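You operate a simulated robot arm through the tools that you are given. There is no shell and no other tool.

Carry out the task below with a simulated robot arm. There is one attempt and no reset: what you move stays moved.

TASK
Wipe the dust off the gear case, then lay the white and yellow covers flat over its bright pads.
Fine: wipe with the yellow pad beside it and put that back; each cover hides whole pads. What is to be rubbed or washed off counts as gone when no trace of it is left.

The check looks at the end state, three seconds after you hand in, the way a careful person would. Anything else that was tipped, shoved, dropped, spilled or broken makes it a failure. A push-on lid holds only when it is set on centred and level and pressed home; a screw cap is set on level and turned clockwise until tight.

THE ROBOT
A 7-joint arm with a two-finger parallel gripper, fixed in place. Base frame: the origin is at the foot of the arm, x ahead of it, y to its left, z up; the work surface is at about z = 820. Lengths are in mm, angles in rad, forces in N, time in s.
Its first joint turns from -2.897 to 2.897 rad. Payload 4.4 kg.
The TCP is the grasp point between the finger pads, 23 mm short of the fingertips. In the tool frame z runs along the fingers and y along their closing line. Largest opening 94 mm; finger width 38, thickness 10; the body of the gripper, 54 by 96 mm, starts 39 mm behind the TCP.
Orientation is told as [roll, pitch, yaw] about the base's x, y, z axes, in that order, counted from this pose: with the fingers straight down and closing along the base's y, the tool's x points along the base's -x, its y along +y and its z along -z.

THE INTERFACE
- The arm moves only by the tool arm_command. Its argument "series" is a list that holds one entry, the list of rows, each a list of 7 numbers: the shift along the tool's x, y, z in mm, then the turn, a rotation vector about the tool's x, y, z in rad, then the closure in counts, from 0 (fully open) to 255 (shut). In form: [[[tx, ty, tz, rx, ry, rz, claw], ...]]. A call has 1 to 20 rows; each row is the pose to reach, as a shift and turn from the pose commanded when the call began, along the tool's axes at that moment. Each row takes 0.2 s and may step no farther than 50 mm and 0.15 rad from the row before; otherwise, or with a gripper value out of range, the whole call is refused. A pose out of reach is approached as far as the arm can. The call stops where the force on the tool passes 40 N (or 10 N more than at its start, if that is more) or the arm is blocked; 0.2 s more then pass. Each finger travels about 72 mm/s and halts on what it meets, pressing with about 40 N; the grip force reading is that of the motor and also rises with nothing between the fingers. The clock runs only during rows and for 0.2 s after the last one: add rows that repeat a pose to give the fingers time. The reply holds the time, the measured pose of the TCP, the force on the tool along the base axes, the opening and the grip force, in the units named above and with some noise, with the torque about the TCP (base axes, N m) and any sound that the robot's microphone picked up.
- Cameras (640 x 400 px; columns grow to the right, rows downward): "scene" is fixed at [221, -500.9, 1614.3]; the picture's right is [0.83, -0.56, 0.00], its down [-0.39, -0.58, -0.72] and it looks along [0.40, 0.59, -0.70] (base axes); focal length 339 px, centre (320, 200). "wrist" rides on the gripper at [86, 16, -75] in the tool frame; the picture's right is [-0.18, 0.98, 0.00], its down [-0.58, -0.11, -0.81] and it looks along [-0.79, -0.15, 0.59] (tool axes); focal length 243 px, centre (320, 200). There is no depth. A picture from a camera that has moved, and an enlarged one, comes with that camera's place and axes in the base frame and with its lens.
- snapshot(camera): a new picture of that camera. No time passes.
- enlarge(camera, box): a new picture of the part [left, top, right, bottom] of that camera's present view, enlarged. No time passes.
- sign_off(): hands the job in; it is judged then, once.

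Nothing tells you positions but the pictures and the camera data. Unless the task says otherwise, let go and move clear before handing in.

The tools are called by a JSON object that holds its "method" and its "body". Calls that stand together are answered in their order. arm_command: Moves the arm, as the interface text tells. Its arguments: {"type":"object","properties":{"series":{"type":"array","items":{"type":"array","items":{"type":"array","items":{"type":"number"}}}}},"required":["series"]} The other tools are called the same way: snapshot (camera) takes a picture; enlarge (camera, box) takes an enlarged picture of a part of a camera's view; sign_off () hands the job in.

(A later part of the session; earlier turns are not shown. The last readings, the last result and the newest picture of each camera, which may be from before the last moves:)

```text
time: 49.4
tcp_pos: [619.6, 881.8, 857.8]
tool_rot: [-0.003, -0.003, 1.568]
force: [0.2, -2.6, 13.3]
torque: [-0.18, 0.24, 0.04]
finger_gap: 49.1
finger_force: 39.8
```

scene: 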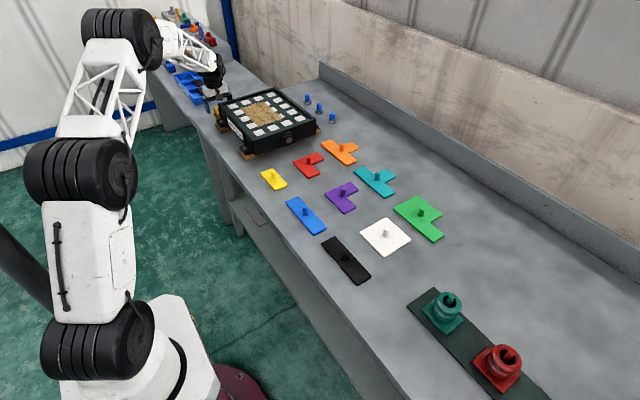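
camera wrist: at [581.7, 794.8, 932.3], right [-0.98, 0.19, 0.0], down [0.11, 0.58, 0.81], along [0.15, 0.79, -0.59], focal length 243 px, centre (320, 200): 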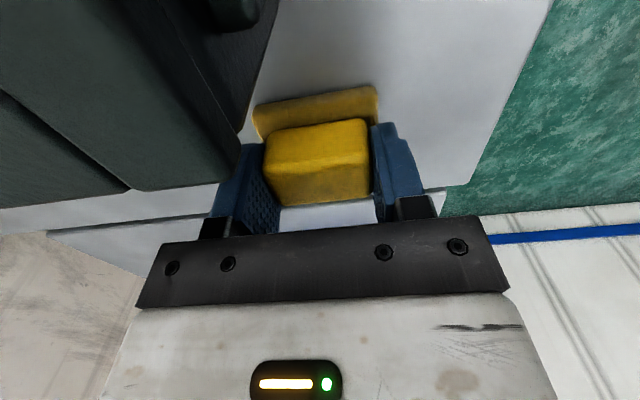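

It is on the bench with 13 N of contact. I'll open in small steps and check.

{"method": "arm_command", "body": {"series": [[[0, 0, 0, 0, 0, 0, 126], [0, 0, 0, 0, 0, 0, 122], [0, 0, 0, 0, 0, 0, 119], [0, 0, 0, 0, 0, 0, 116], [0, 0, 0, 0, 0, 0, 113], [0, 0, 0, 0, 0, 0, 113]]]}}

{"method": "enlarge", "body": {"camera": "wrist", "box": [200, 60, 440, 210]}}

```text
time: 50.8
tcp_pos: [618.1, 881.6, 856.8]
tool_rot: [-0.003, -0.001, 1.568]
force: [0.2, 0.3, 0.3]
torque: [-0.04, 0.0, -0.01]
finger_gap: 52.6
finger_force: 0.0
```

```text
2.67 times, centred on (320, 135) of wrist
camera zoom: at [602.5, 794.6, 930.8], right [-0.98, 0.19, 0.0], down [0.11, 0.58, 0.81], along [0.15, 0.79, -0.59], focal length 647 px, centre (320, 373)
```

zoom: 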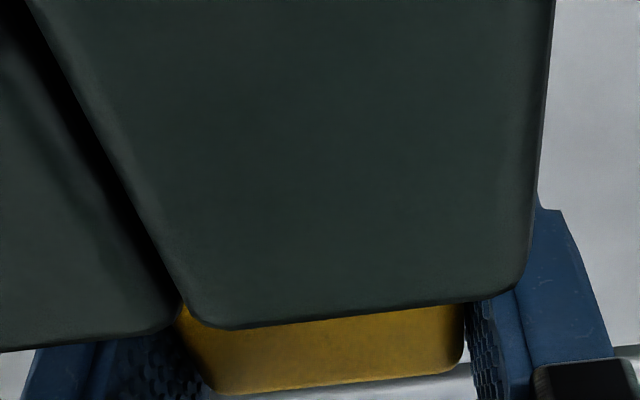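

{"method": "arm_command", "body": {"series": [[[0, 0.5, 0, 0, 0, 0, 110], [0, 1, 0, 0, 0, 0, 107], [0, 1.5, 0, 0, 0, 0, 104], [0, 1.5, 0, 0, 0, 0, 101], [0, 1.5, 0, 0, 0, 0, 98], [0, 1.5, 0, 0, 0, 0, 95], [0, 1.5, 0, 0, 0, 0, 92], [0, 1.5, 0, 0, 0, 0, 88], [0, 1.5, 0, 0, 0, 0, 84], [0, 1.5, 0, 0, 0, 0, 80], [0, 1.5, 0, 0, 0, 0, 80]]]}}

{"method": "enlarge", "body": {"camera": "wrist", "box": [200, 60, 440, 210]}}

{"method": "enlarge", "body": {"camera": "scene", "box": [200, 80, 264, 120]}}

```text
time: 53.2
tcp_pos: [618.0, 881.3, 856.6]
tool_rot: [-0.004, -0.001, 1.569]
force: [0.7, 0.1, -0.5]
torque: [0.0, 0.01, 0.01]
finger_gap: 64.5
finger_force: 0.2
```

```text
2.67 times, centred on (320, 135) of wrist
camera zoom: at [601.1, 794.7, 930.7], right [-0.98, 0.19, 0.0], down [0.11, 0.58, 0.81], along [0.15, 0.79, -0.59], focal length 647 px, centre (320, 373)
```

zoom: 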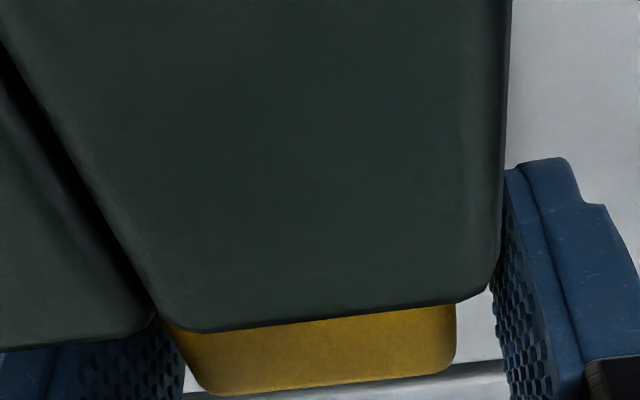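

```text
10.00 times, centred on (232, 100) of scene
camera zoom: at [221.0, -500.9, 1614.3], right [0.83, -0.56, 0.0], down [-0.39, -0.58, -0.72], along [0.4, 0.59, -0.7], focal length 3394 px, centre (1200, 1200)
```

zoom: 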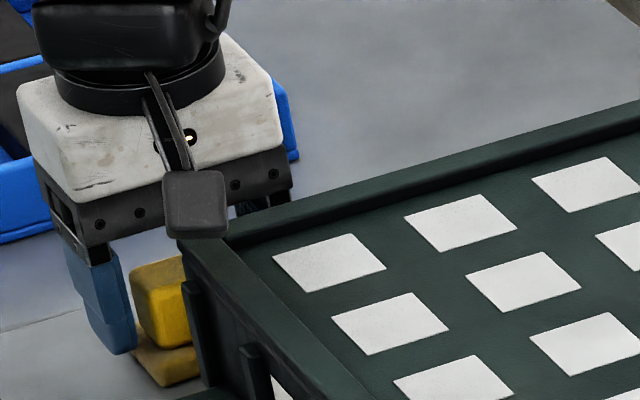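

The pad is free on both sides and back at its original spot. I'll open fully and lift straight up.

{"method": "arm_command", "body": {"series": [[[0, 0, 0, 0, 0, 0, 60], [0, 0, 0, 0, 0, 0, 40], [0, 0, 0, 0, 0, 0, 20], [0, 0, 0, 0, 0, 0, 0], [0, 0, -10, 0, 0, 0, 0], [0, 0, -40, 0, 0, 0, 0], [0, 0, -85, 0, 0, 0, 0], [0, 0, -130, 0, 0, 0, 0], [0, 0, -175, 0, 0, 0, 0], [0, 0, -215, 0, 0, 0, 0]]]}}

{"method": "enlarge", "body": {"camera": "scene", "box": [204, 90, 252, 120]}}

{"method": "snapshot", "body": {"camera": "wrist"}}

```text
time: 55.4
tcp_pos: [617.1, 880.8, 1070.4]
tool_rot: [-0.001, -0.003, 1.57]
force: [-0.1, 0.4, -1.1]
torque: [0.0, -0.02, -0.03]
finger_gap: 94.2
finger_force: 0.1
```

```text
13.33 times, centred on (228, 105) of scene
camera zoom: at [221.0, -500.9, 1614.3], right [0.83, -0.56, 0.0], down [-0.39, -0.58, -0.72], along [0.4, 0.59, -0.7], focal length 4525 px, centre (1547, 1467)
```

zoom: 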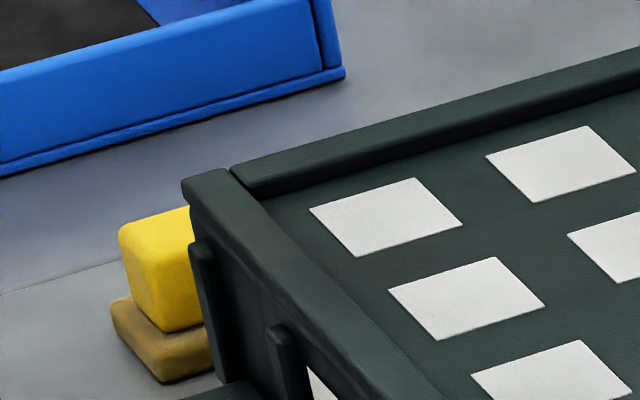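

```text
taken
camera wrist: at [601.3, 794.2, 1145.4], right [-0.98, 0.19, 0.0], down [0.11, 0.58, 0.81], along [0.15, 0.79, -0.59], focal length 243 px, centre (320, 200)
```

wrist: 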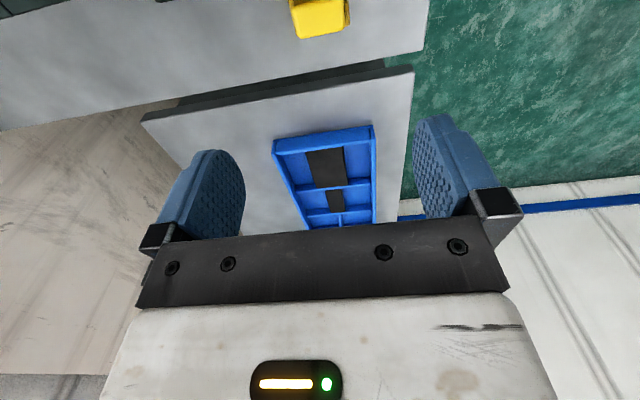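

The wiping pad is back within a millimetre or two of its start, and the case has not moved. Next I'll view the case from above with the wrist camera to measure the pad grid exactly.

{"method": "arm_command", "body": {"series": [[[45, -13, -8, 0, 0, 0, 0], [90, -26, -16, 0, 0, 0, 0], [135, -39, -24, 0, 0, 0, 0], [180, -52, -32, 0, 0, 0, 0], [225, -65, -40, 0, 0, 0, 0], [270, -78, -48, 0, 0, 0, 0], [315, -91, -56, 0, 0, 0, 0], [361, -103, -60, 0, 0, 0, 0], [361, -103, -60, 0, 0, 0, 0]]]}}

{"method": "snapshot", "body": {"camera": "wrist"}}

{"method": "enlarge", "body": {"camera": "wrist", "box": [160, 0, 480, 200]}}

```text
time: 57.4
tcp_pos: [719.1, 520.6, 1131.0]
tool_rot: [-0.003, -0.002, 1.569]
force: [0.7, 0.4, 0.0]
torque: [0.02, 0.04, 0.02]
finger_gap: 94.3
finger_force: 0.1
```

```text
taken
camera wrist: at [702.5, 432.3, 1205.6], right [-0.98, 0.19, 0.0], down [0.11, 0.58, 0.81], along [0.15, 0.79, -0.59], focal length 243 px, centre (320, 200)
```

wrist: 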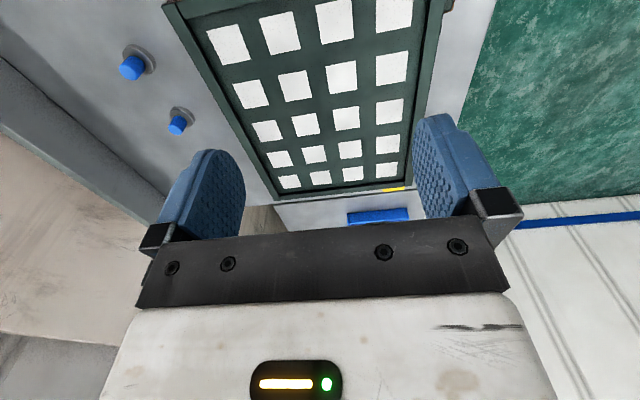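

```text
2.00 times, centred on (320, 100) of wrist
camera zoom: at [702.5, 432.3, 1205.6], right [-0.98, 0.19, 0.0], down [0.11, 0.58, 0.81], along [0.15, 0.79, -0.59], focal length 485 px, centre (320, 400)
```

zoom: 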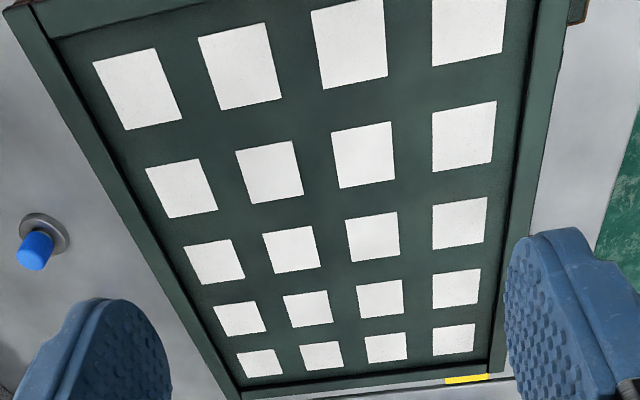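

I put the pad grid at x ≈ 644, 705, 765, 825 and y ≈ 529, 589, 649, 709, 769, with a 60 mm pitch and plate z≈904. Now I'll look at the yellow cover the same way.

{"method": "arm_command", "body": {"series": [[[39, 17, 0, 0, 0, 0, 0], [78, 34, 10, 0, 0, 0, 0], [117, 51, 30, 0, 0, 0, 0], [156, 68, 50, 0, 0, 0, 0], [194, 86, 70, 0, 0, 0, 0], [232, 103, 80, 0, 0, 0, 0], [232, 103, 80, 0, 0, 0, 0]]]}}

{"method": "snapshot", "body": {"camera": "wrist"}}

{"method": "enlarge", "body": {"camera": "wrist", "box": [240, 0, 400, 100]}}

```text
time: 59.0
tcp_pos: [617.0, 286.8, 1051.1]
tool_rot: [-0.003, 0.0, 1.568]
force: [-0.2, -0.1, -0.3]
torque: [-0.01, -0.03, -0.01]
finger_gap: 94.0
finger_force: 0.1
```

```text
taken
camera wrist: at [600.0, 200.2, 1124.6], right [-0.98, 0.19, 0.0], down [0.11, 0.58, 0.81], along [0.15, 0.79, -0.59], focal length 243 px, centre (320, 200)
```

wrist: 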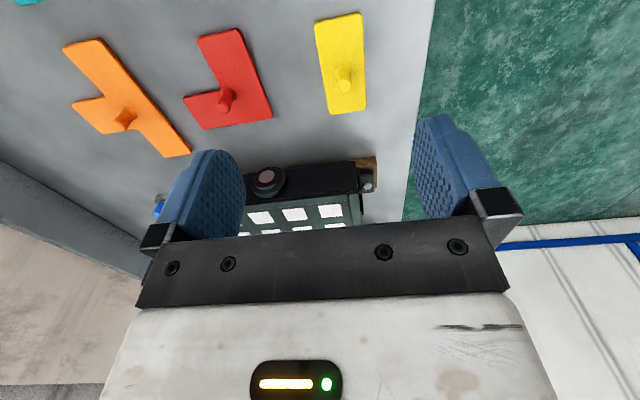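

```text
4.00 times, centred on (320, 50) of wrist
camera zoom: at [600.0, 200.2, 1124.6], right [-0.98, 0.19, 0.0], down [0.11, 0.58, 0.81], along [0.15, 0.79, -0.59], focal length 970 px, centre (320, 800)
```

zoom: 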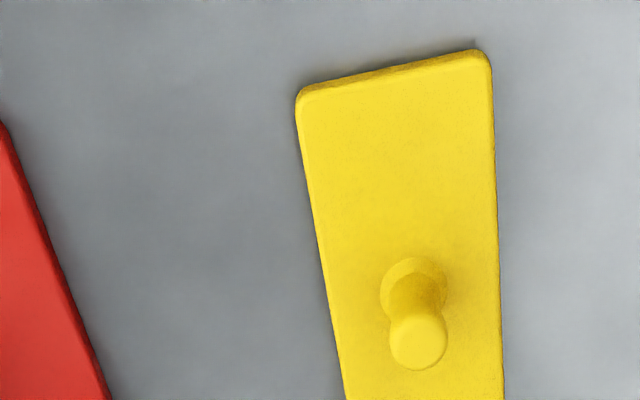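

The yellow cover is about 49×109 mm, square to the axes and centred on its peg at about (599, 348). The peg is about 16 mm wide with its top near z 858. I'll descend with open fingers around the peg.

{"method": "arm_command", "body": {"series": [[[-31, 9, 20, 0, 0, 0, 0], [-61.6, 18.2, 45, 0, 0, 0, 0], [-61.6, 18.2, 90, 0, 0, 0, 0], [-61.6, 18.2, 130, 0, 0, 0, 0], [-61.6, 18.2, 155, 0, 0, 0, 0], [-61.6, 18.2, 165, 0, 0, 0, 0], [-61.6, 18.2, 165, 0, 0, 0, 0]]]}}

{"method": "enlarge", "body": {"camera": "scene", "box": [230, 140, 310, 190]}}

{"method": "snapshot", "body": {"camera": "wrist"}}

```text
time: 60.6
tcp_pos: [599.2, 351.0, 885.6]
tool_rot: [-0.005, -0.002, 1.57]
force: [-0.8, 0.9, -0.7]
torque: [-0.01, 0.02, 0.01]
finger_gap: 94.0
finger_force: 0.0
```

```text
8.00 times, centred on (270, 165) of scene
camera zoom: at [221.0, -500.9, 1614.3], right [0.83, -0.56, 0.0], down [-0.39, -0.58, -0.72], along [0.4, 0.59, -0.7], focal length 2715 px, centre (720, 480)
```

zoom: 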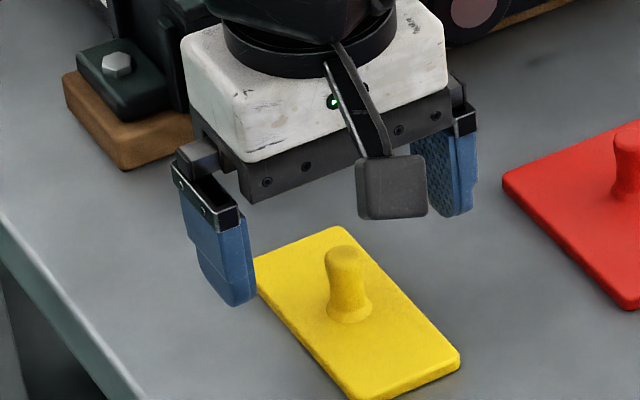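

```text
taken
camera wrist: at [582.5, 263.2, 959.0], right [-0.98, 0.19, 0.0], down [0.11, 0.58, 0.81], along [0.15, 0.79, -0.59], focal length 243 px, centre (320, 200)
```

wrist: 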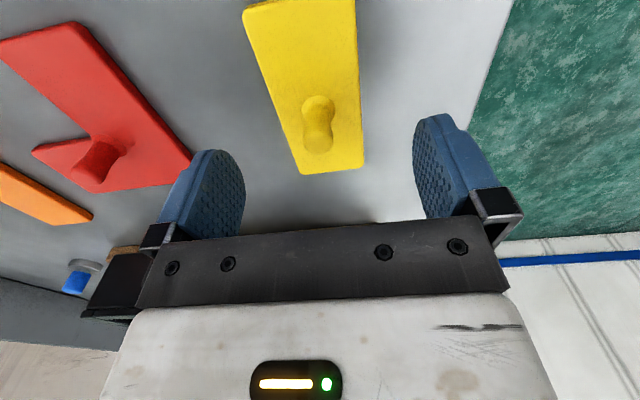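

Aligned on the peg. I'll descend and close gradually.

{"method": "arm_command", "body": {"series": [[[1.5, 0, 12, 0, 0, 0, 0], [1.5, 0, 22, 0, 0, 0, 0], [1.5, 0, 29, 0, 0, 0, 0], [1.5, 0, 29, 0, 0, 0, 60], [1.5, 0, 29, 0, 0, 0, 110], [1.5, 0, 29, 0, 0, 0, 160], [1.5, 0, 29, 0, 0, 0, 190], [1.5, 0, 29, 0, 0, 0, 215], [1.5, 0, 29, 0, 0, 0, 235], [1.5, 0, 29, 0, 0, 0, 255], [1.5, 0, 29, 0, 0, 0, 255]]]}}

{"method": "enlarge", "body": {"camera": "scene", "box": [230, 140, 310, 190]}}

```text
time: 63.0
tcp_pos: [598.9, 348.3, 856.0]
tool_rot: [-0.004, -0.003, 1.569]
force: [-0.6, 0.2, 4.1]
torque: [0.01, 0.16, 0.03]
finger_gap: 15.2
finger_force: 39.9
```

```text
8.00 times, centred on (270, 165) of scene
camera zoom: at [221.0, -500.9, 1614.3], right [0.83, -0.56, 0.0], down [-0.39, -0.58, -0.72], along [0.4, 0.59, -0.7], focal length 2715 px, centre (720, 480)
```

zoom: 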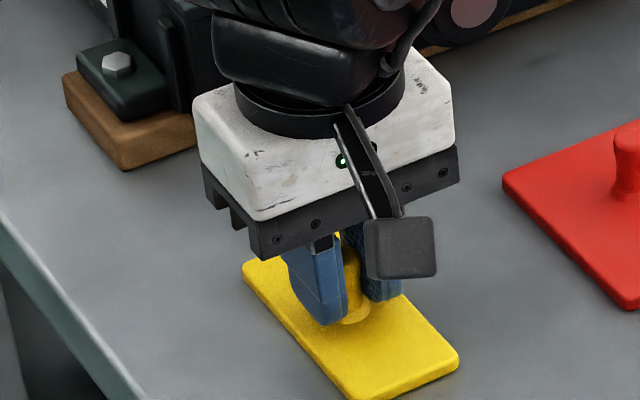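

The peg is gripped with a 15.2 mm gap. I'll lift straight up and check that the cover hangs level.

{"method": "arm_command", "body": {"series": [[[0, 0, -15, 0, 0, 0, 255], [0, 0, -40, 0, 0, 0, 255], [0, 0, -80, 0, 0, 0, 255], [0, 0, -125, 0, 0, 0, 255], [0, 0, -125, 0, 0, 0, 255]]]}}

{"method": "snapshot", "body": {"camera": "wrist"}}

{"method": "enlarge", "body": {"camera": "scene", "box": [230, 100, 326, 160]}}

```text
time: 64.2
tcp_pos: [598.1, 350.6, 981.4]
tool_rot: [-0.001, -0.004, 1.569]
force: [-0.5, -0.2, -1.0]
torque: [-0.01, 0.0, 0.01]
finger_gap: 15.1
finger_force: 40.2
```

```text
taken
camera wrist: at [582.0, 262.4, 1056.0], right [-0.98, 0.19, 0.0], down [0.11, 0.58, 0.81], along [0.15, 0.79, -0.59], focal length 243 px, centre (320, 200)
```

wrist: 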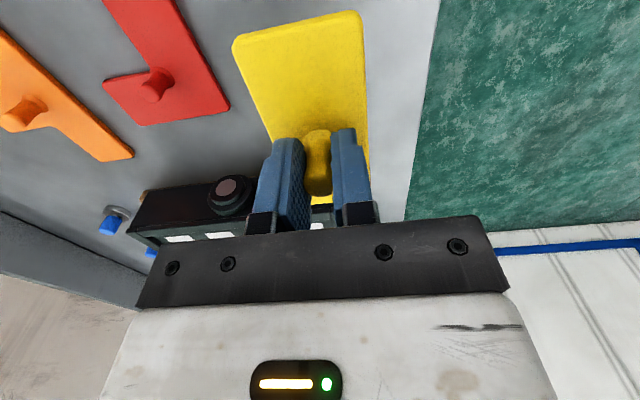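

```text
6.67 times, centred on (278, 130) of scene
camera zoom: at [221.0, -500.9, 1614.3], right [0.83, -0.56, 0.0], down [-0.39, -0.58, -0.72], along [0.4, 0.59, -0.7], focal length 2262 px, centre (600, 667)
```

zoom: 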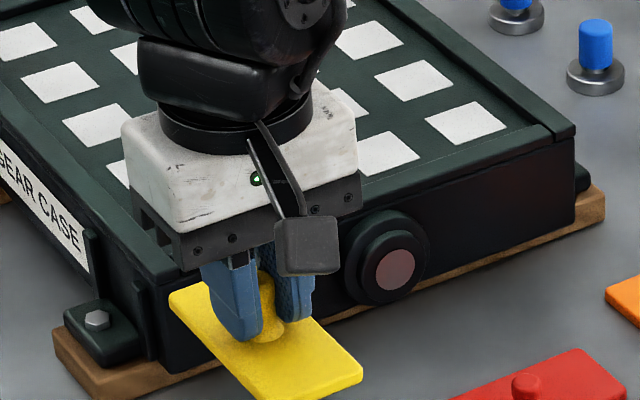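

The cover hangs level. I'll carry it over the case, above the pads at column x≈644, rows y≈589 and 649.

{"method": "arm_command", "body": {"series": [[[-45, -8, 0, 0, 0, 0, 255], [-90, -16, 0, 0, 0, 0, 255], [-135, -24, 0, 0, 0, 0, 255], [-180, -32, 0, 0, 0, 0, 255], [-225, -40, 0, 0, 0, 0, 255], [-269.5, -46, 0, 0, 0, 0, 255], [-269.5, -46, 0, 0, 0, 0, 255], [-269.5, -46, 20, 0, 0, 0, 255], [-269.5, -46, 20, 0, 0, 0, 255]]]}}

{"method": "snapshot", "body": {"camera": "wrist"}}

{"method": "enlarge", "body": {"camera": "scene", "box": [210, 80, 306, 140]}}

```text
time: 66.2
tcp_pos: [645.3, 619.5, 962.0]
tool_rot: [-0.003, -0.003, 1.569]
force: [0.4, 0.1, -1.0]
torque: [-0.01, 0.0, -0.01]
finger_gap: 15.2
finger_force: 40.1
```

```text
taken
camera wrist: at [628.8, 532.0, 1036.1], right [-0.98, 0.19, 0.0], down [0.11, 0.58, 0.81], along [0.15, 0.79, -0.59], focal length 243 px, centre (320, 200)
```

wrist: 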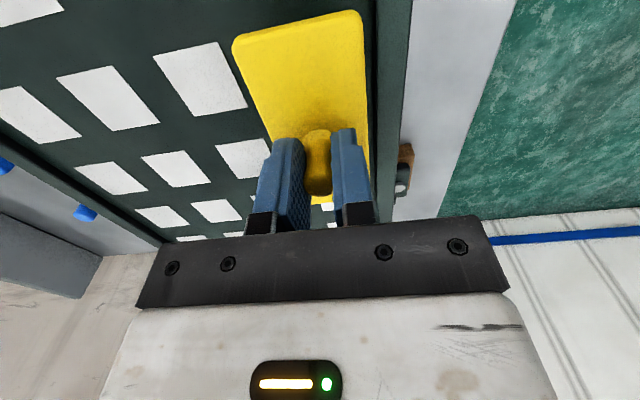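

```text
6.67 times, centred on (258, 110) of scene
camera zoom: at [221.0, -500.9, 1614.3], right [0.83, -0.56, 0.0], down [-0.39, -0.58, -0.72], along [0.4, 0.59, -0.7], focal length 2262 px, centre (733, 800)
```

zoom: 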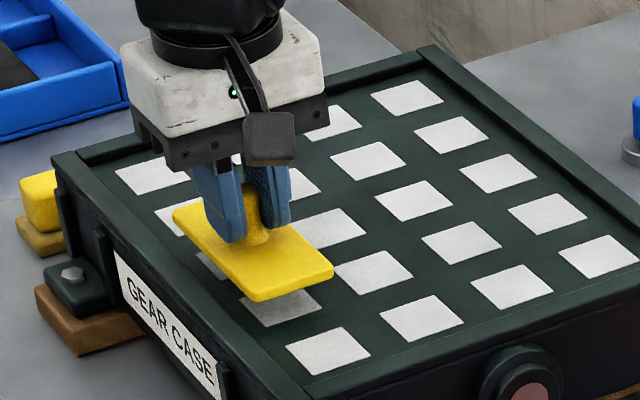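

The cover is lined up to within a couple of millimetres. I'll lower it in small steps to contact.

{"method": "arm_command", "body": {"series": [[[0, 0, 8, 0, 0, 0, 255], [0, 0, 14, 0, 0, 0, 255], [0, 0, 18, 0, 0, 0, 255], [0, 0, 18, 0, 0, 0, 255]]]}}

{"method": "enlarge", "body": {"camera": "scene", "box": [210, 80, 306, 140]}}

{"method": "enlarge", "body": {"camera": "wrist", "box": [160, 0, 400, 150]}}

```text
time: 67.2
tcp_pos: [645.1, 618.2, 944.4]
tool_rot: [-0.002, -0.001, 1.57]
force: [0.0, 0.0, -0.9]
torque: [0.0, 0.0, -0.01]
finger_gap: 15.0
finger_force: 40.0
```

```text
6.67 times, centred on (258, 110) of scene
camera zoom: at [221.0, -500.9, 1614.3], right [0.83, -0.56, 0.0], down [-0.39, -0.58, -0.72], along [0.4, 0.59, -0.7], focal length 2262 px, centre (733, 800)
```

zoom: 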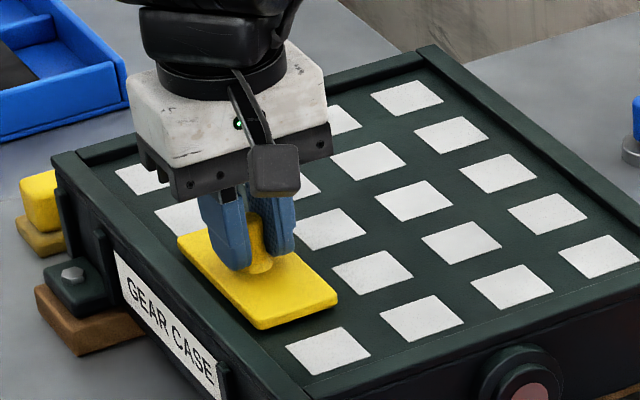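

```text
2.67 times, centred on (280, 75) of wrist
camera zoom: at [628.5, 531.5, 1018.5], right [-0.98, 0.19, 0.0], down [0.11, 0.58, 0.81], along [0.15, 0.79, -0.59], focal length 647 px, centre (427, 533)
```

zoom: 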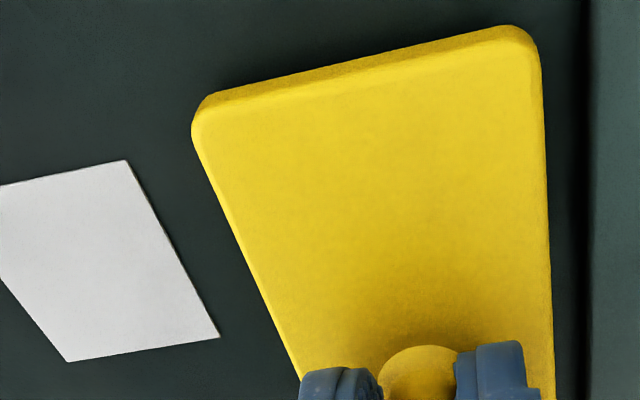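

{"method": "arm_command", "body": {"series": [[[0, 0, 1, 0, 0, 0, 255], [0, 0, 2, 0, 0, 0, 255], [0, 0, 3, 0, 0, 0, 255], [0, 0, 3, 0, 0, 0, 255]]]}}

```text
time: 68.2
tcp_pos: [645.2, 617.0, 940.7]
tool_rot: [-0.003, -0.003, 1.57]
force: [0.3, -0.7, 3.5]
torque: [-0.02, 0.08, 0.02]
finger_gap: 14.9
finger_force: 40.2
```

Contact has begun. I'll settle it slightly and open slowly.

{"method": "arm_command", "body": {"series": [[[0, 0, 0.6, 0, 0, 0, 255], [0, 0, 0.6, 0, 0, 0, 225], [0, 0, 0.6, 0, 0, 0, 216], [0, 0, 0.6, 0, 0, 0, 212], [0, 0, 0.6, 0, 0, 0, 209], [0, 0, 0.6, 0, 0, 0, 206], [0, 0, 0.6, 0, 0, 0, 203], [0, 0, 0.6, 0, 0, 0, 200], [0, 0, 0.6, 0, 0, 0, 200]]]}}

{"method": "enlarge", "body": {"camera": "wrist", "box": [160, 0, 400, 150]}}

{"method": "enlarge", "body": {"camera": "scene", "box": [210, 80, 306, 140]}}

```text
time: 70.2
tcp_pos: [645.5, 617.3, 941.2]
tool_rot: [-0.003, -0.001, 1.569]
force: [1.0, -0.7, 0.8]
torque: [0.0, -0.01, -0.01]
finger_gap: 20.5
finger_force: 0.0
```

```text
2.67 times, centred on (280, 75) of wrist
camera zoom: at [628.1, 531.1, 1014.6], right [-0.98, 0.19, 0.0], down [0.11, 0.58, 0.81], along [0.15, 0.79, -0.59], focal length 647 px, centre (427, 533)
```

zoom: 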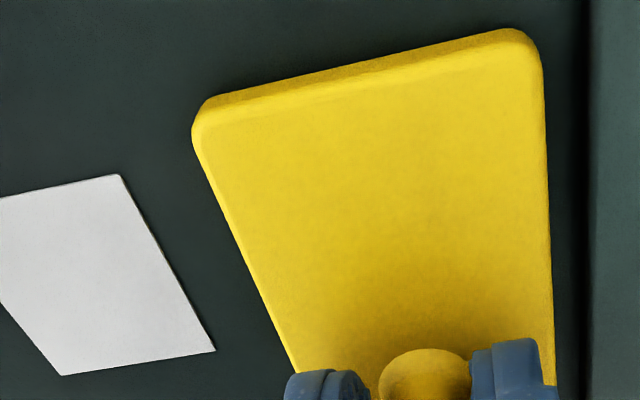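

```text
6.67 times, centred on (258, 110) of scene
camera zoom: at [221.0, -500.9, 1614.3], right [0.83, -0.56, 0.0], down [-0.39, -0.58, -0.72], along [0.4, 0.59, -0.7], focal length 2262 px, centre (733, 800)
```

zoom: 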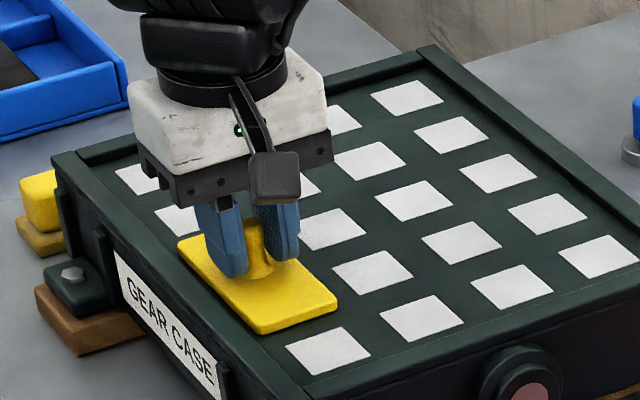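

The peg is free and centred between the fingers. I'll open further and lift clear.

{"method": "arm_command", "body": {"series": [[[0, 0, 0, 0, 0, 0, 192], [0, 0, 0, 0, 0, 0, 184], [0, 0, 0, 0, 0, 0, 175], [0, 0, 0, 0, 0, 0, 165], [0, 0, 0, 0, 0, 0, 150], [0, 0, 0, 0, 0, 0, 150], [0, 0, -10, 0, 0, 0, 150], [0, 0, -30, 0, 0, 0, 150], [0, 0, -70, 0, 0, 0, 150], [40, 0, -110, 0, 0, 0, 150], [80, 0, -140, 0, 0, 0, 100], [110, 0, -170, 0, 0, 0, 0], [110, 0, -170, 0, 0, 0, 0]]]}}

{"method": "snapshot", "body": {"camera": "wrist"}}

{"method": "enlarge", "body": {"camera": "scene", "box": [210, 80, 306, 140]}}

{"method": "enlarge", "body": {"camera": "wrist", "box": [220, 40, 420, 165]}}

```text
refused: row 10 steps farther than a row can; nothing moved
```

```text
taken
camera wrist: at [628.1, 531.1, 1014.6], right [-0.98, 0.19, 0.0], down [0.11, 0.58, 0.81], along [0.15, 0.79, -0.59], focal length 243 px, centre (320, 200)
```

wrist: 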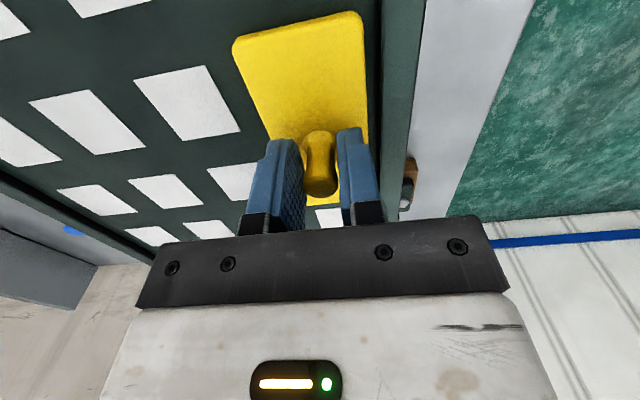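

```text
6.67 times, centred on (258, 110) of scene
camera zoom: at [221.0, -500.9, 1614.3], right [0.83, -0.56, 0.0], down [-0.39, -0.58, -0.72], along [0.4, 0.59, -0.7], focal length 2262 px, centre (733, 800)
```

zoom: 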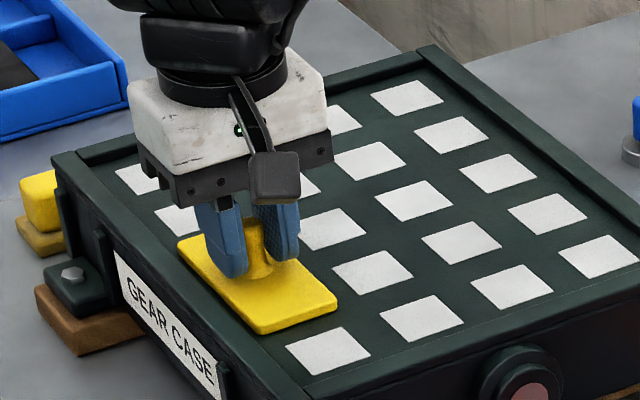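

```text
3.20 times, centred on (320, 102) of wrist
camera zoom: at [628.1, 531.1, 1014.6], right [-0.98, 0.19, 0.0], down [0.11, 0.58, 0.81], along [0.15, 0.79, -0.59], focal length 776 px, centre (320, 512)
```

zoom: 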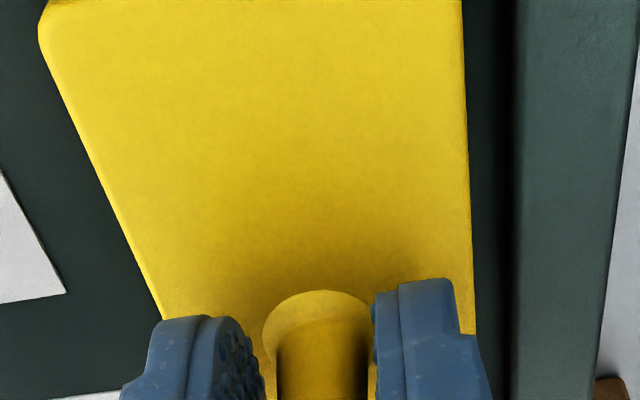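

That command was refused because one row stepped too far. I'll resend it with smaller steps.

{"method": "arm_command", "body": {"series": [[[0, 0.5, 0, 0, 0, 0, 195], [0, 1, 0, 0, 0, 0, 190], [0, 1, 0, 0, 0, 0, 184], [0, 1, 0, 0, 0, 0, 175], [0, 1, 0, 0, 0, 0, 165], [0, 1, 0, 0, 0, 0, 150], [0, 1, 0, 0, 0, 0, 150], [0, 1, -10, 0, 0, 0, 150], [0, 1, -30, 0, 0, 0, 150], [0, 1, -70, 0, 0, 0, 150], [30, 1, -105, 0, 0, 0, 150], [60, 1, -140, 0, 0, 0, 100], [95, 1, -170, 0, 0, 0, 0], [110, 1, -185, 0, 0, 0, 0], [110, 1, -185, 0, 0, 0, 0]]]}}

{"method": "snapshot", "body": {"camera": "wrist"}}

{"method": "enlarge", "body": {"camera": "scene", "box": [210, 80, 306, 140]}}

{"method": "enlarge", "body": {"camera": "wrist", "box": [240, 20, 440, 145]}}

```text
time: 73.4
tcp_pos: [643.0, 507.2, 1126.2]
tool_rot: [-0.003, -0.002, 1.569]
force: [0.8, -0.4, 0.2]
torque: [-0.02, -0.04, -0.01]
finger_gap: 94.0
finger_force: 0.0
```

```text
taken
camera wrist: at [626.3, 421.2, 1199.7], right [-0.98, 0.19, 0.0], down [0.11, 0.58, 0.81], along [0.15, 0.79, -0.59], focal length 243 px, centre (320, 200)
```

wrist: 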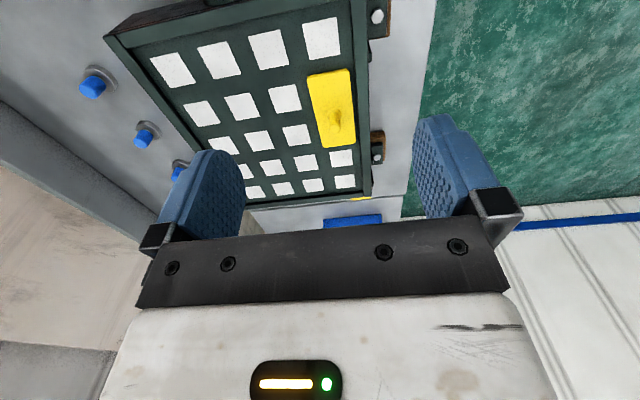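

```text
6.67 times, centred on (258, 110) of scene
camera zoom: at [221.0, -500.9, 1614.3], right [0.83, -0.56, 0.0], down [-0.39, -0.58, -0.72], along [0.4, 0.59, -0.7], focal length 2262 px, centre (733, 800)
```

zoom: 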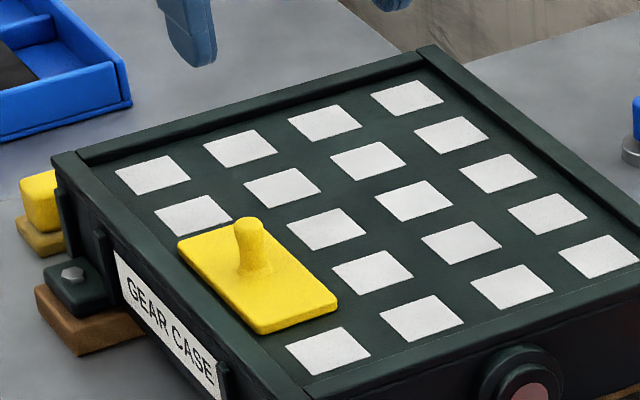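

```text
3.20 times, centred on (340, 82) of wrist
camera zoom: at [626.3, 421.2, 1199.7], right [-0.98, 0.19, 0.0], down [0.11, 0.58, 0.81], along [0.15, 0.79, -0.59], focal length 776 px, centre (256, 576)
```

zoom: 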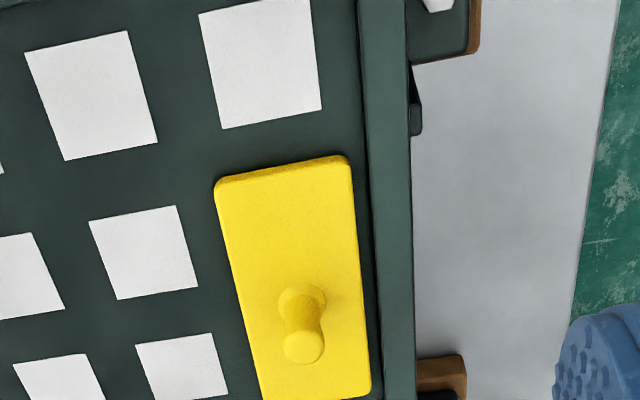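

The yellow cover sits flat and hides both its pads fully. Next I'll go to the white cover, turning the wrist to yaw 0 on the way.

{"method": "arm_command", "body": {"series": [[[43, -3.3, 5.8, 0, 0, 0.1208, 0], [86, -6.6, 11.7, 0, 0, 0.2415, 0], [129, -10, 17.5, 0, 0, 0.362, 0], [172, -13, 23.4, 0, 0, 0.483, 0], [215, -16.5, 29, 0, 0, 0.604, 0], [258, -20, 35, 0, 0, 0.7246, 0], [301.5, -23, 41, 0, 0, 0.845, 0], [344.6, -26.5, 47, 0, 0, 0.966, 0], [387.7, -30, 53, 0, 0, 1.087, 0], [430.8, -33, 58.5, 0, 0, 1.208, 0], [474, -36.4, 64, 0, 0, 1.328, 0], [517, -40, 70, 0, 0, 1.449, 0], [560, -43, 76, 0, 0, 1.57, 0], [560, -43, 76, 0, 0, 1.57, 0]]]}}

{"method": "snapshot", "body": {"camera": "wrist"}}

{"method": "enlarge", "body": {"camera": "wrist", "box": [220, 0, 420, 125]}}

```text
time: 76.4
tcp_pos: [686.4, -53.1, 1047.6]
tool_rot: [0.002, -0.004, -0.002]
force: [-0.2, 0.5, -0.1]
torque: [0.02, 0.03, 0.05]
finger_gap: 94.1
finger_force: 0.0
```

```text
taken
camera wrist: at [599.0, -37.4, 1122.2], right [0.19, 0.98, 0.0], down [0.58, -0.11, 0.81], along [0.79, -0.15, -0.59], focal length 243 px, centre (320, 200)
```

wrist: 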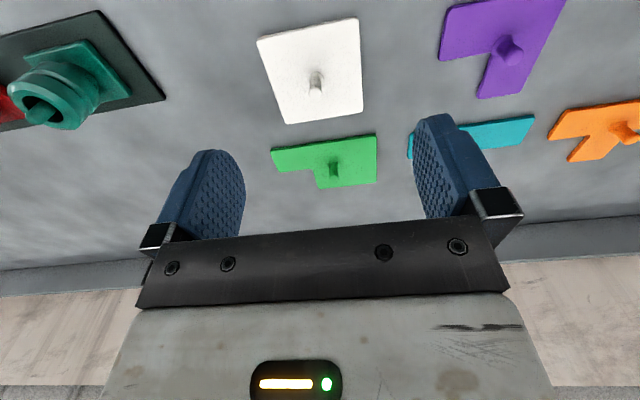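

```text
3.20 times, centred on (320, 62) of wrist
camera zoom: at [599.0, -37.4, 1122.2], right [0.19, 0.98, 0.0], down [0.58, -0.11, 0.81], along [0.79, -0.15, -0.59], focal length 776 px, centre (320, 640)
```

zoom: 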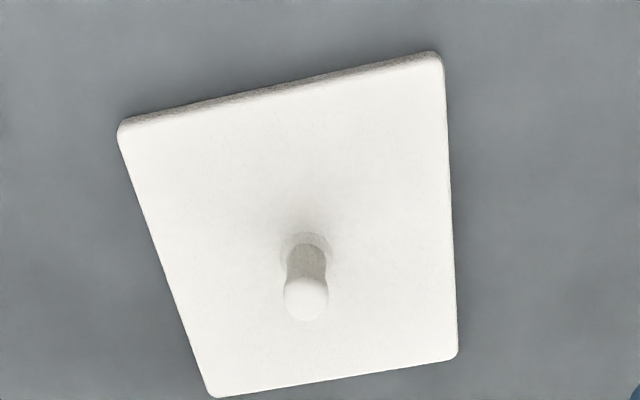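

The white cover is about 108 mm square, aligned with the axes, with its peg at about (749, −70.5). I'll descend over the peg.

{"method": "arm_command", "body": {"series": [[[-31, -9, 20, 0, 0, 0, 0], [-62.9, -17.4, 45, 0, 0, 0, 0], [-62.9, -17.4, 90, 0, 0, 0, 0], [-62.9, -17.4, 130, 0, 0, 0, 0], [-62.9, -17.4, 155, 0, 0, 0, 0], [-62.9, -17.4, 162, 0, 0, 0, 0], [-62.9, -17.4, 162, 0, 0, 0, 0]]]}}

{"method": "snapshot", "body": {"camera": "wrist"}}

{"method": "enlarge", "body": {"camera": "scene", "box": [340, 190, 436, 250]}}

```text
time: 78.0
tcp_pos: [748.8, -69.2, 887.1]
tool_rot: [0.003, -0.001, -0.002]
force: [-0.4, -0.3, -0.2]
torque: [0.01, -0.01, -0.03]
finger_gap: 94.0
finger_force: 0.1
```

```text
taken
camera wrist: at [662.2, -53.7, 960.5], right [0.18, 0.98, 0.0], down [0.58, -0.11, 0.81], along [0.79, -0.15, -0.59], focal length 243 px, centre (320, 200)
```

wrist: 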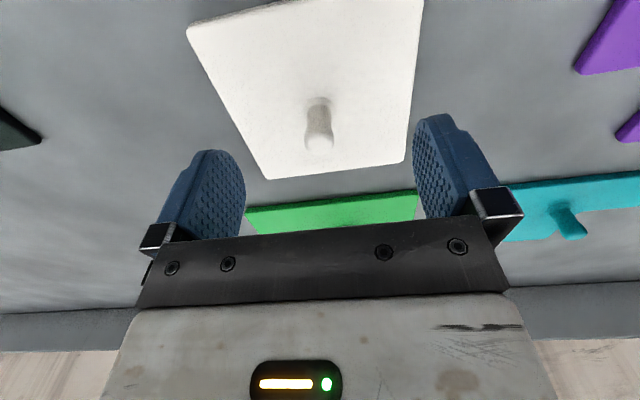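

```text
6.67 times, centred on (388, 220) of scene
camera zoom: at [221.0, -500.9, 1614.3], right [0.83, -0.56, 0.0], down [-0.39, -0.58, -0.72], along [0.4, 0.59, -0.7], focal length 2262 px, centre (-133, 67)
```

zoom: 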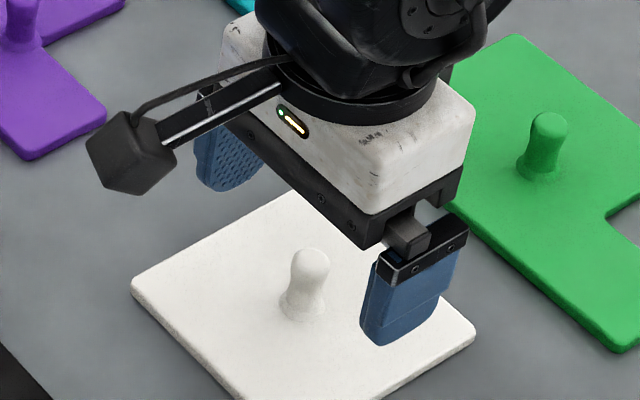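

{"method": "arm_command", "body": {"series": [[[0, -0.5, 12, 0, 0, 0, 0], [0, -0.5, 22, 0, 0, 0, 0], [0, -0.5, 30, 0, 0, 0, 0], [0, -0.5, 30, 0, 0, 0, 60], [0, -0.5, 30, 0, 0, 0, 110], [0, -0.5, 30, 0, 0, 0, 160], [0, -0.5, 30, 0, 0, 0, 190], [0, -0.5, 30, 0, 0, 0, 215], [0, -0.5, 30, 0, 0, 0, 235], [0, -0.5, 30, 0, 0, 0, 255], [0, -0.5, 30, 0, 0, 0, 255]]]}}

{"method": "enlarge", "body": {"camera": "scene", "box": [340, 190, 436, 250]}}

```text
time: 80.4
tcp_pos: [749.9, -70.0, 856.4]
tool_rot: [0.001, -0.004, 0.0]
force: [-1.3, 0.5, 5.4]
torque: [-0.36, 0.03, -0.01]
finger_gap: 15.4
finger_force: 40.3
```

```text
6.67 times, centred on (388, 220) of scene
camera zoom: at [221.0, -500.9, 1614.3], right [0.83, -0.56, 0.0], down [-0.39, -0.58, -0.72], along [0.4, 0.59, -0.7], focal length 2262 px, centre (-133, 67)
```

zoom: 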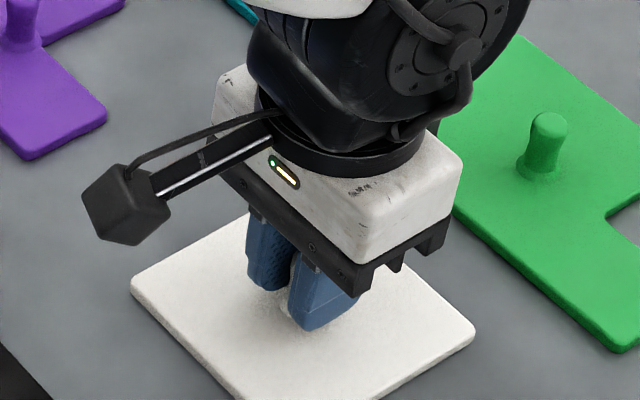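

The white cover's peg is gripped. I'll lift it straight up well clear and check that it hangs level.

{"method": "arm_command", "body": {"series": [[[0, 0, -15, 0, 0, 0, 255], [0, 0, -45, 0, 0, 0, 255], [0, 0, -90, 0, 0, 0, 255], [0, 0, -135, 0, 0, 0, 255], [0, 0, -150, 0, 0, 0, 255], [0, 0, -150, 0, 0, 0, 255]]]}}

{"method": "snapshot", "body": {"camera": "wrist"}}

{"method": "snapshot", "body": {"camera": "scene"}}

```text
time: 81.8
tcp_pos: [748.5, -71.8, 1006.8]
tool_rot: [0.002, -0.002, -0.001]
force: [-0.7, 0.6, -1.7]
torque: [0.01, -0.02, 0.01]
finger_gap: 15.4
finger_force: 40.0
```

```text
taken
camera wrist: at [662.1, -55.2, 1080.5], right [0.18, 0.98, 0.0], down [0.58, -0.11, 0.81], along [0.79, -0.15, -0.59], focal length 243 px, centre (320, 200)
```

wrist: 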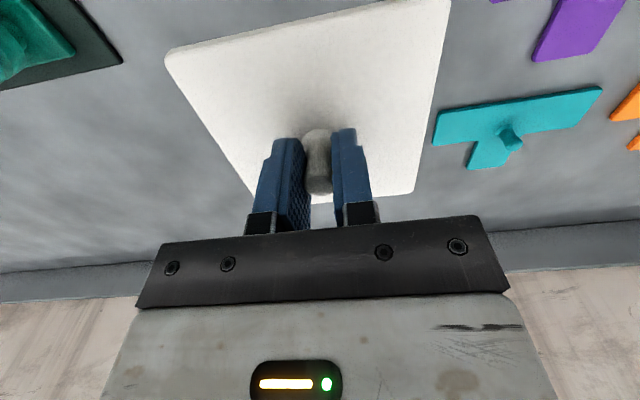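

```text
taken
```

scene: 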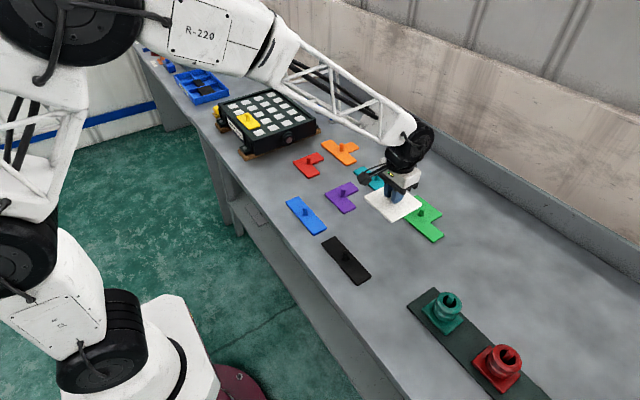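

Level. I'll carry the white cover at this height along +y to above the case, targeting centre (734.7, 619).

{"method": "arm_command", "body": {"series": [[[1, 46, 0, 0, 0, 0, 255], [2, 92, 0, 0, 0, 0, 255], [3, 138, 0, 0, 0, 0, 255], [4, 184, 0, 0, 0, 0, 255], [5, 230, 0, 0, 0, 0, 255], [6, 276, 0, 0, 0, 0, 255], [7, 322, 0, 0, 0, 0, 255], [8, 368, 0, 0, 0, 0, 255], [9, 414, 0, 0, 0, 0, 255], [10, 460, 0, 0, 0, 0, 255], [11, 506, 0, 0, 0, 0, 255], [12, 552, 0, 0, 0, 0, 255], [13, 598, 0, 0, 0, 0, 255], [14, 644, 0, 0, 0, 0, 255], [14.6, 689.5, 0, 0, 0, 0, 255], [14.6, 689.5, 0, 0, 0, 0, 255], [14.6, 689.5, 0, 0, 0, 0, 255]]]}}

{"method": "snapshot", "body": {"camera": "wrist"}}

{"method": "enlarge", "body": {"camera": "scene", "box": [210, 70, 322, 140]}}

```text
time: 85.4
tcp_pos: [735.5, 620.8, 1007.8]
tool_rot: [0.003, -0.001, 0.001]
force: [0.6, -0.1, -2.4]
torque: [-0.02, 0.01, -0.04]
finger_gap: 15.2
finger_force: 39.7
```

```text
taken
camera wrist: at [648.1, 635.8, 1082.2], right [0.18, 0.98, 0.0], down [0.58, -0.11, 0.81], along [0.79, -0.15, -0.59], focal length 243 px, centre (320, 200)
```

wrist: 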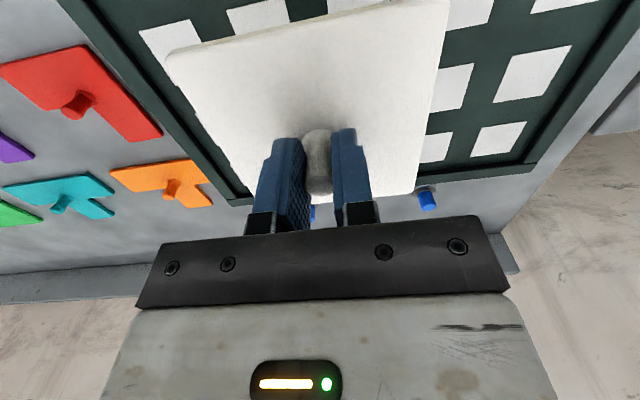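

```text
5.71 times, centred on (266, 105) of scene
camera zoom: at [221.0, -500.9, 1614.3], right [0.83, -0.56, 0.0], down [-0.39, -0.58, -0.72], along [0.4, 0.59, -0.7], focal length 1939 px, centre (629, 743)
```

zoom: 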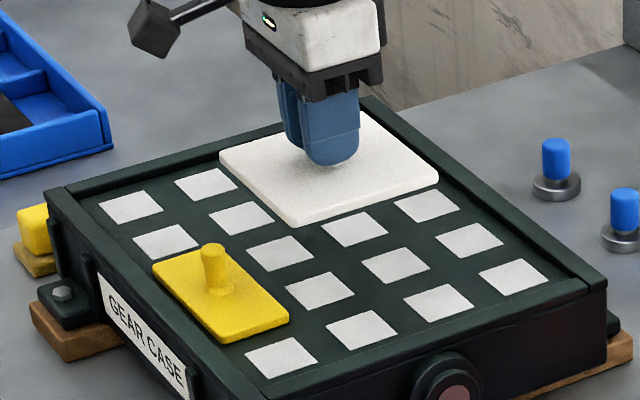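

{"method": "arm_command", "body": {"series": [[[0, 0, 25, 0, 0, 0, 255], [0, 0, 45, 0, 0, 0, 255], [0, 0, 57, 0, 0, 0, 255], [0, 0, 57, 0, 0, 0, 255]]]}}

{"method": "snapshot", "body": {"camera": "wrist"}}

{"method": "enlarge", "body": {"camera": "scene", "box": [210, 70, 322, 140]}}

```text
time: 86.4
tcp_pos: [734.3, 619.3, 950.9]
tool_rot: [0.004, -0.003, 0.0]
force: [0.0, -0.3, -1.5]
torque: [0.02, -0.01, 0.01]
finger_gap: 15.3
finger_force: 40.5
```

```text
taken
camera wrist: at [648.2, 635.3, 1025.0], right [0.18, 0.98, 0.0], down [0.58, -0.11, 0.81], along [0.79, -0.15, -0.59], focal length 243 px, centre (320, 200)
```

wrist: 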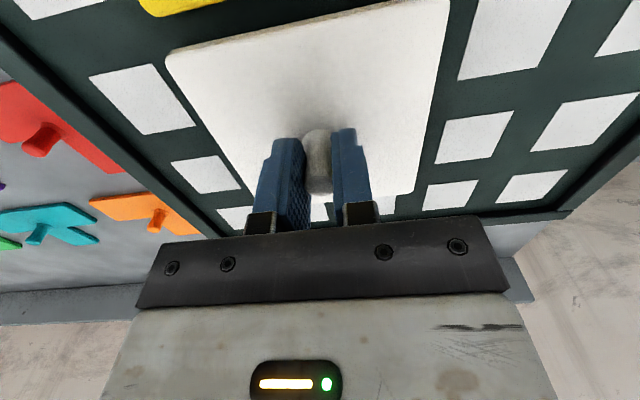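

```text
5.71 times, centred on (266, 105) of scene
camera zoom: at [221.0, -500.9, 1614.3], right [0.83, -0.56, 0.0], down [-0.39, -0.58, -0.72], along [0.4, 0.59, -0.7], focal length 1939 px, centre (629, 743)
```

zoom: 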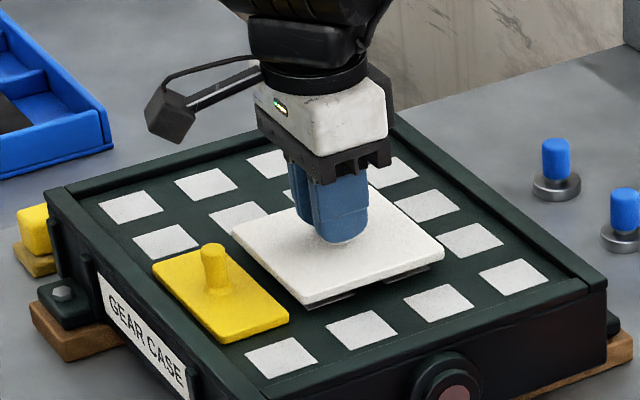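

The visible pads on either side confirm the alignment within about 1 mm. I'll lower to contact.

{"method": "arm_command", "body": {"series": [[[0, 0, 4, 0, 0, 0, 255], [0, 0, 7, 0, 0, 0, 255], [0, 0, 9, 0, 0, 0, 255], [0, 0, 10, 0, 0, 0, 255], [0, 0, 10, 0, 0, 0, 255]]]}}

```text
time: 87.6
tcp_pos: [735.8, 619.6, 941.7]
tool_rot: [0.003, -0.005, 0.0]
force: [1.9, 0.9, 10.7]
torque: [-0.56, -0.03, 0.0]
finger_gap: 15.4
finger_force: 40.5
```

It has touched down with about 11 N. I'll release slowly.

{"method": "arm_command", "body": {"series": [[[0, 0, -0.3, 0, 0, 0, 225], [0, 0, -0.3, 0, 0, 0, 216], [0, 0, -0.3, 0, 0, 0, 212], [0, 0, -0.3, 0, 0, 0, 209], [0, 0, -0.3, 0, 0, 0, 206], [0, 0, -0.3, 0, 0, 0, 203], [0, 0, -0.3, 0, 0, 0, 200], [0, 0, -0.3, 0, 0, 0, 200]]]}}

{"method": "enlarge", "body": {"camera": "wrist", "box": [200, 80, 440, 230]}}

{"method": "enlarge", "body": {"camera": "scene", "box": [210, 70, 322, 140]}}

```text
time: 89.4
tcp_pos: [734.8, 619.9, 940.8]
tool_rot: [0.002, -0.002, 0.001]
force: [-0.6, -0.4, 0.2]
torque: [0.02, -0.02, 0.0]
finger_gap: 20.7
finger_force: 0.1
```

```text
2.67 times, centred on (320, 155) of wrist
camera zoom: at [648.0, 635.5, 1015.5], right [0.18, 0.98, 0.0], down [0.58, -0.11, 0.81], along [0.79, -0.15, -0.59], focal length 647 px, centre (320, 320)
```

zoom: 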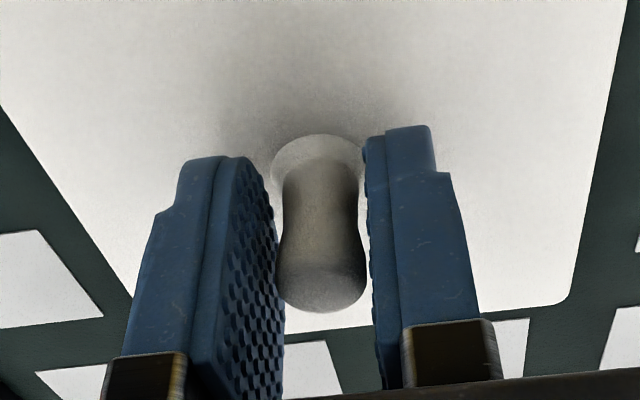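

```text
5.71 times, centred on (266, 105) of scene
camera zoom: at [221.0, -500.9, 1614.3], right [0.83, -0.56, 0.0], down [-0.39, -0.58, -0.72], along [0.4, 0.59, -0.7], focal length 1939 px, centre (629, 743)
```

zoom: 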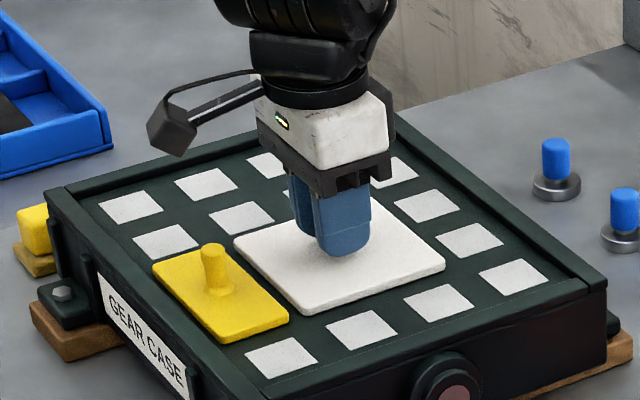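

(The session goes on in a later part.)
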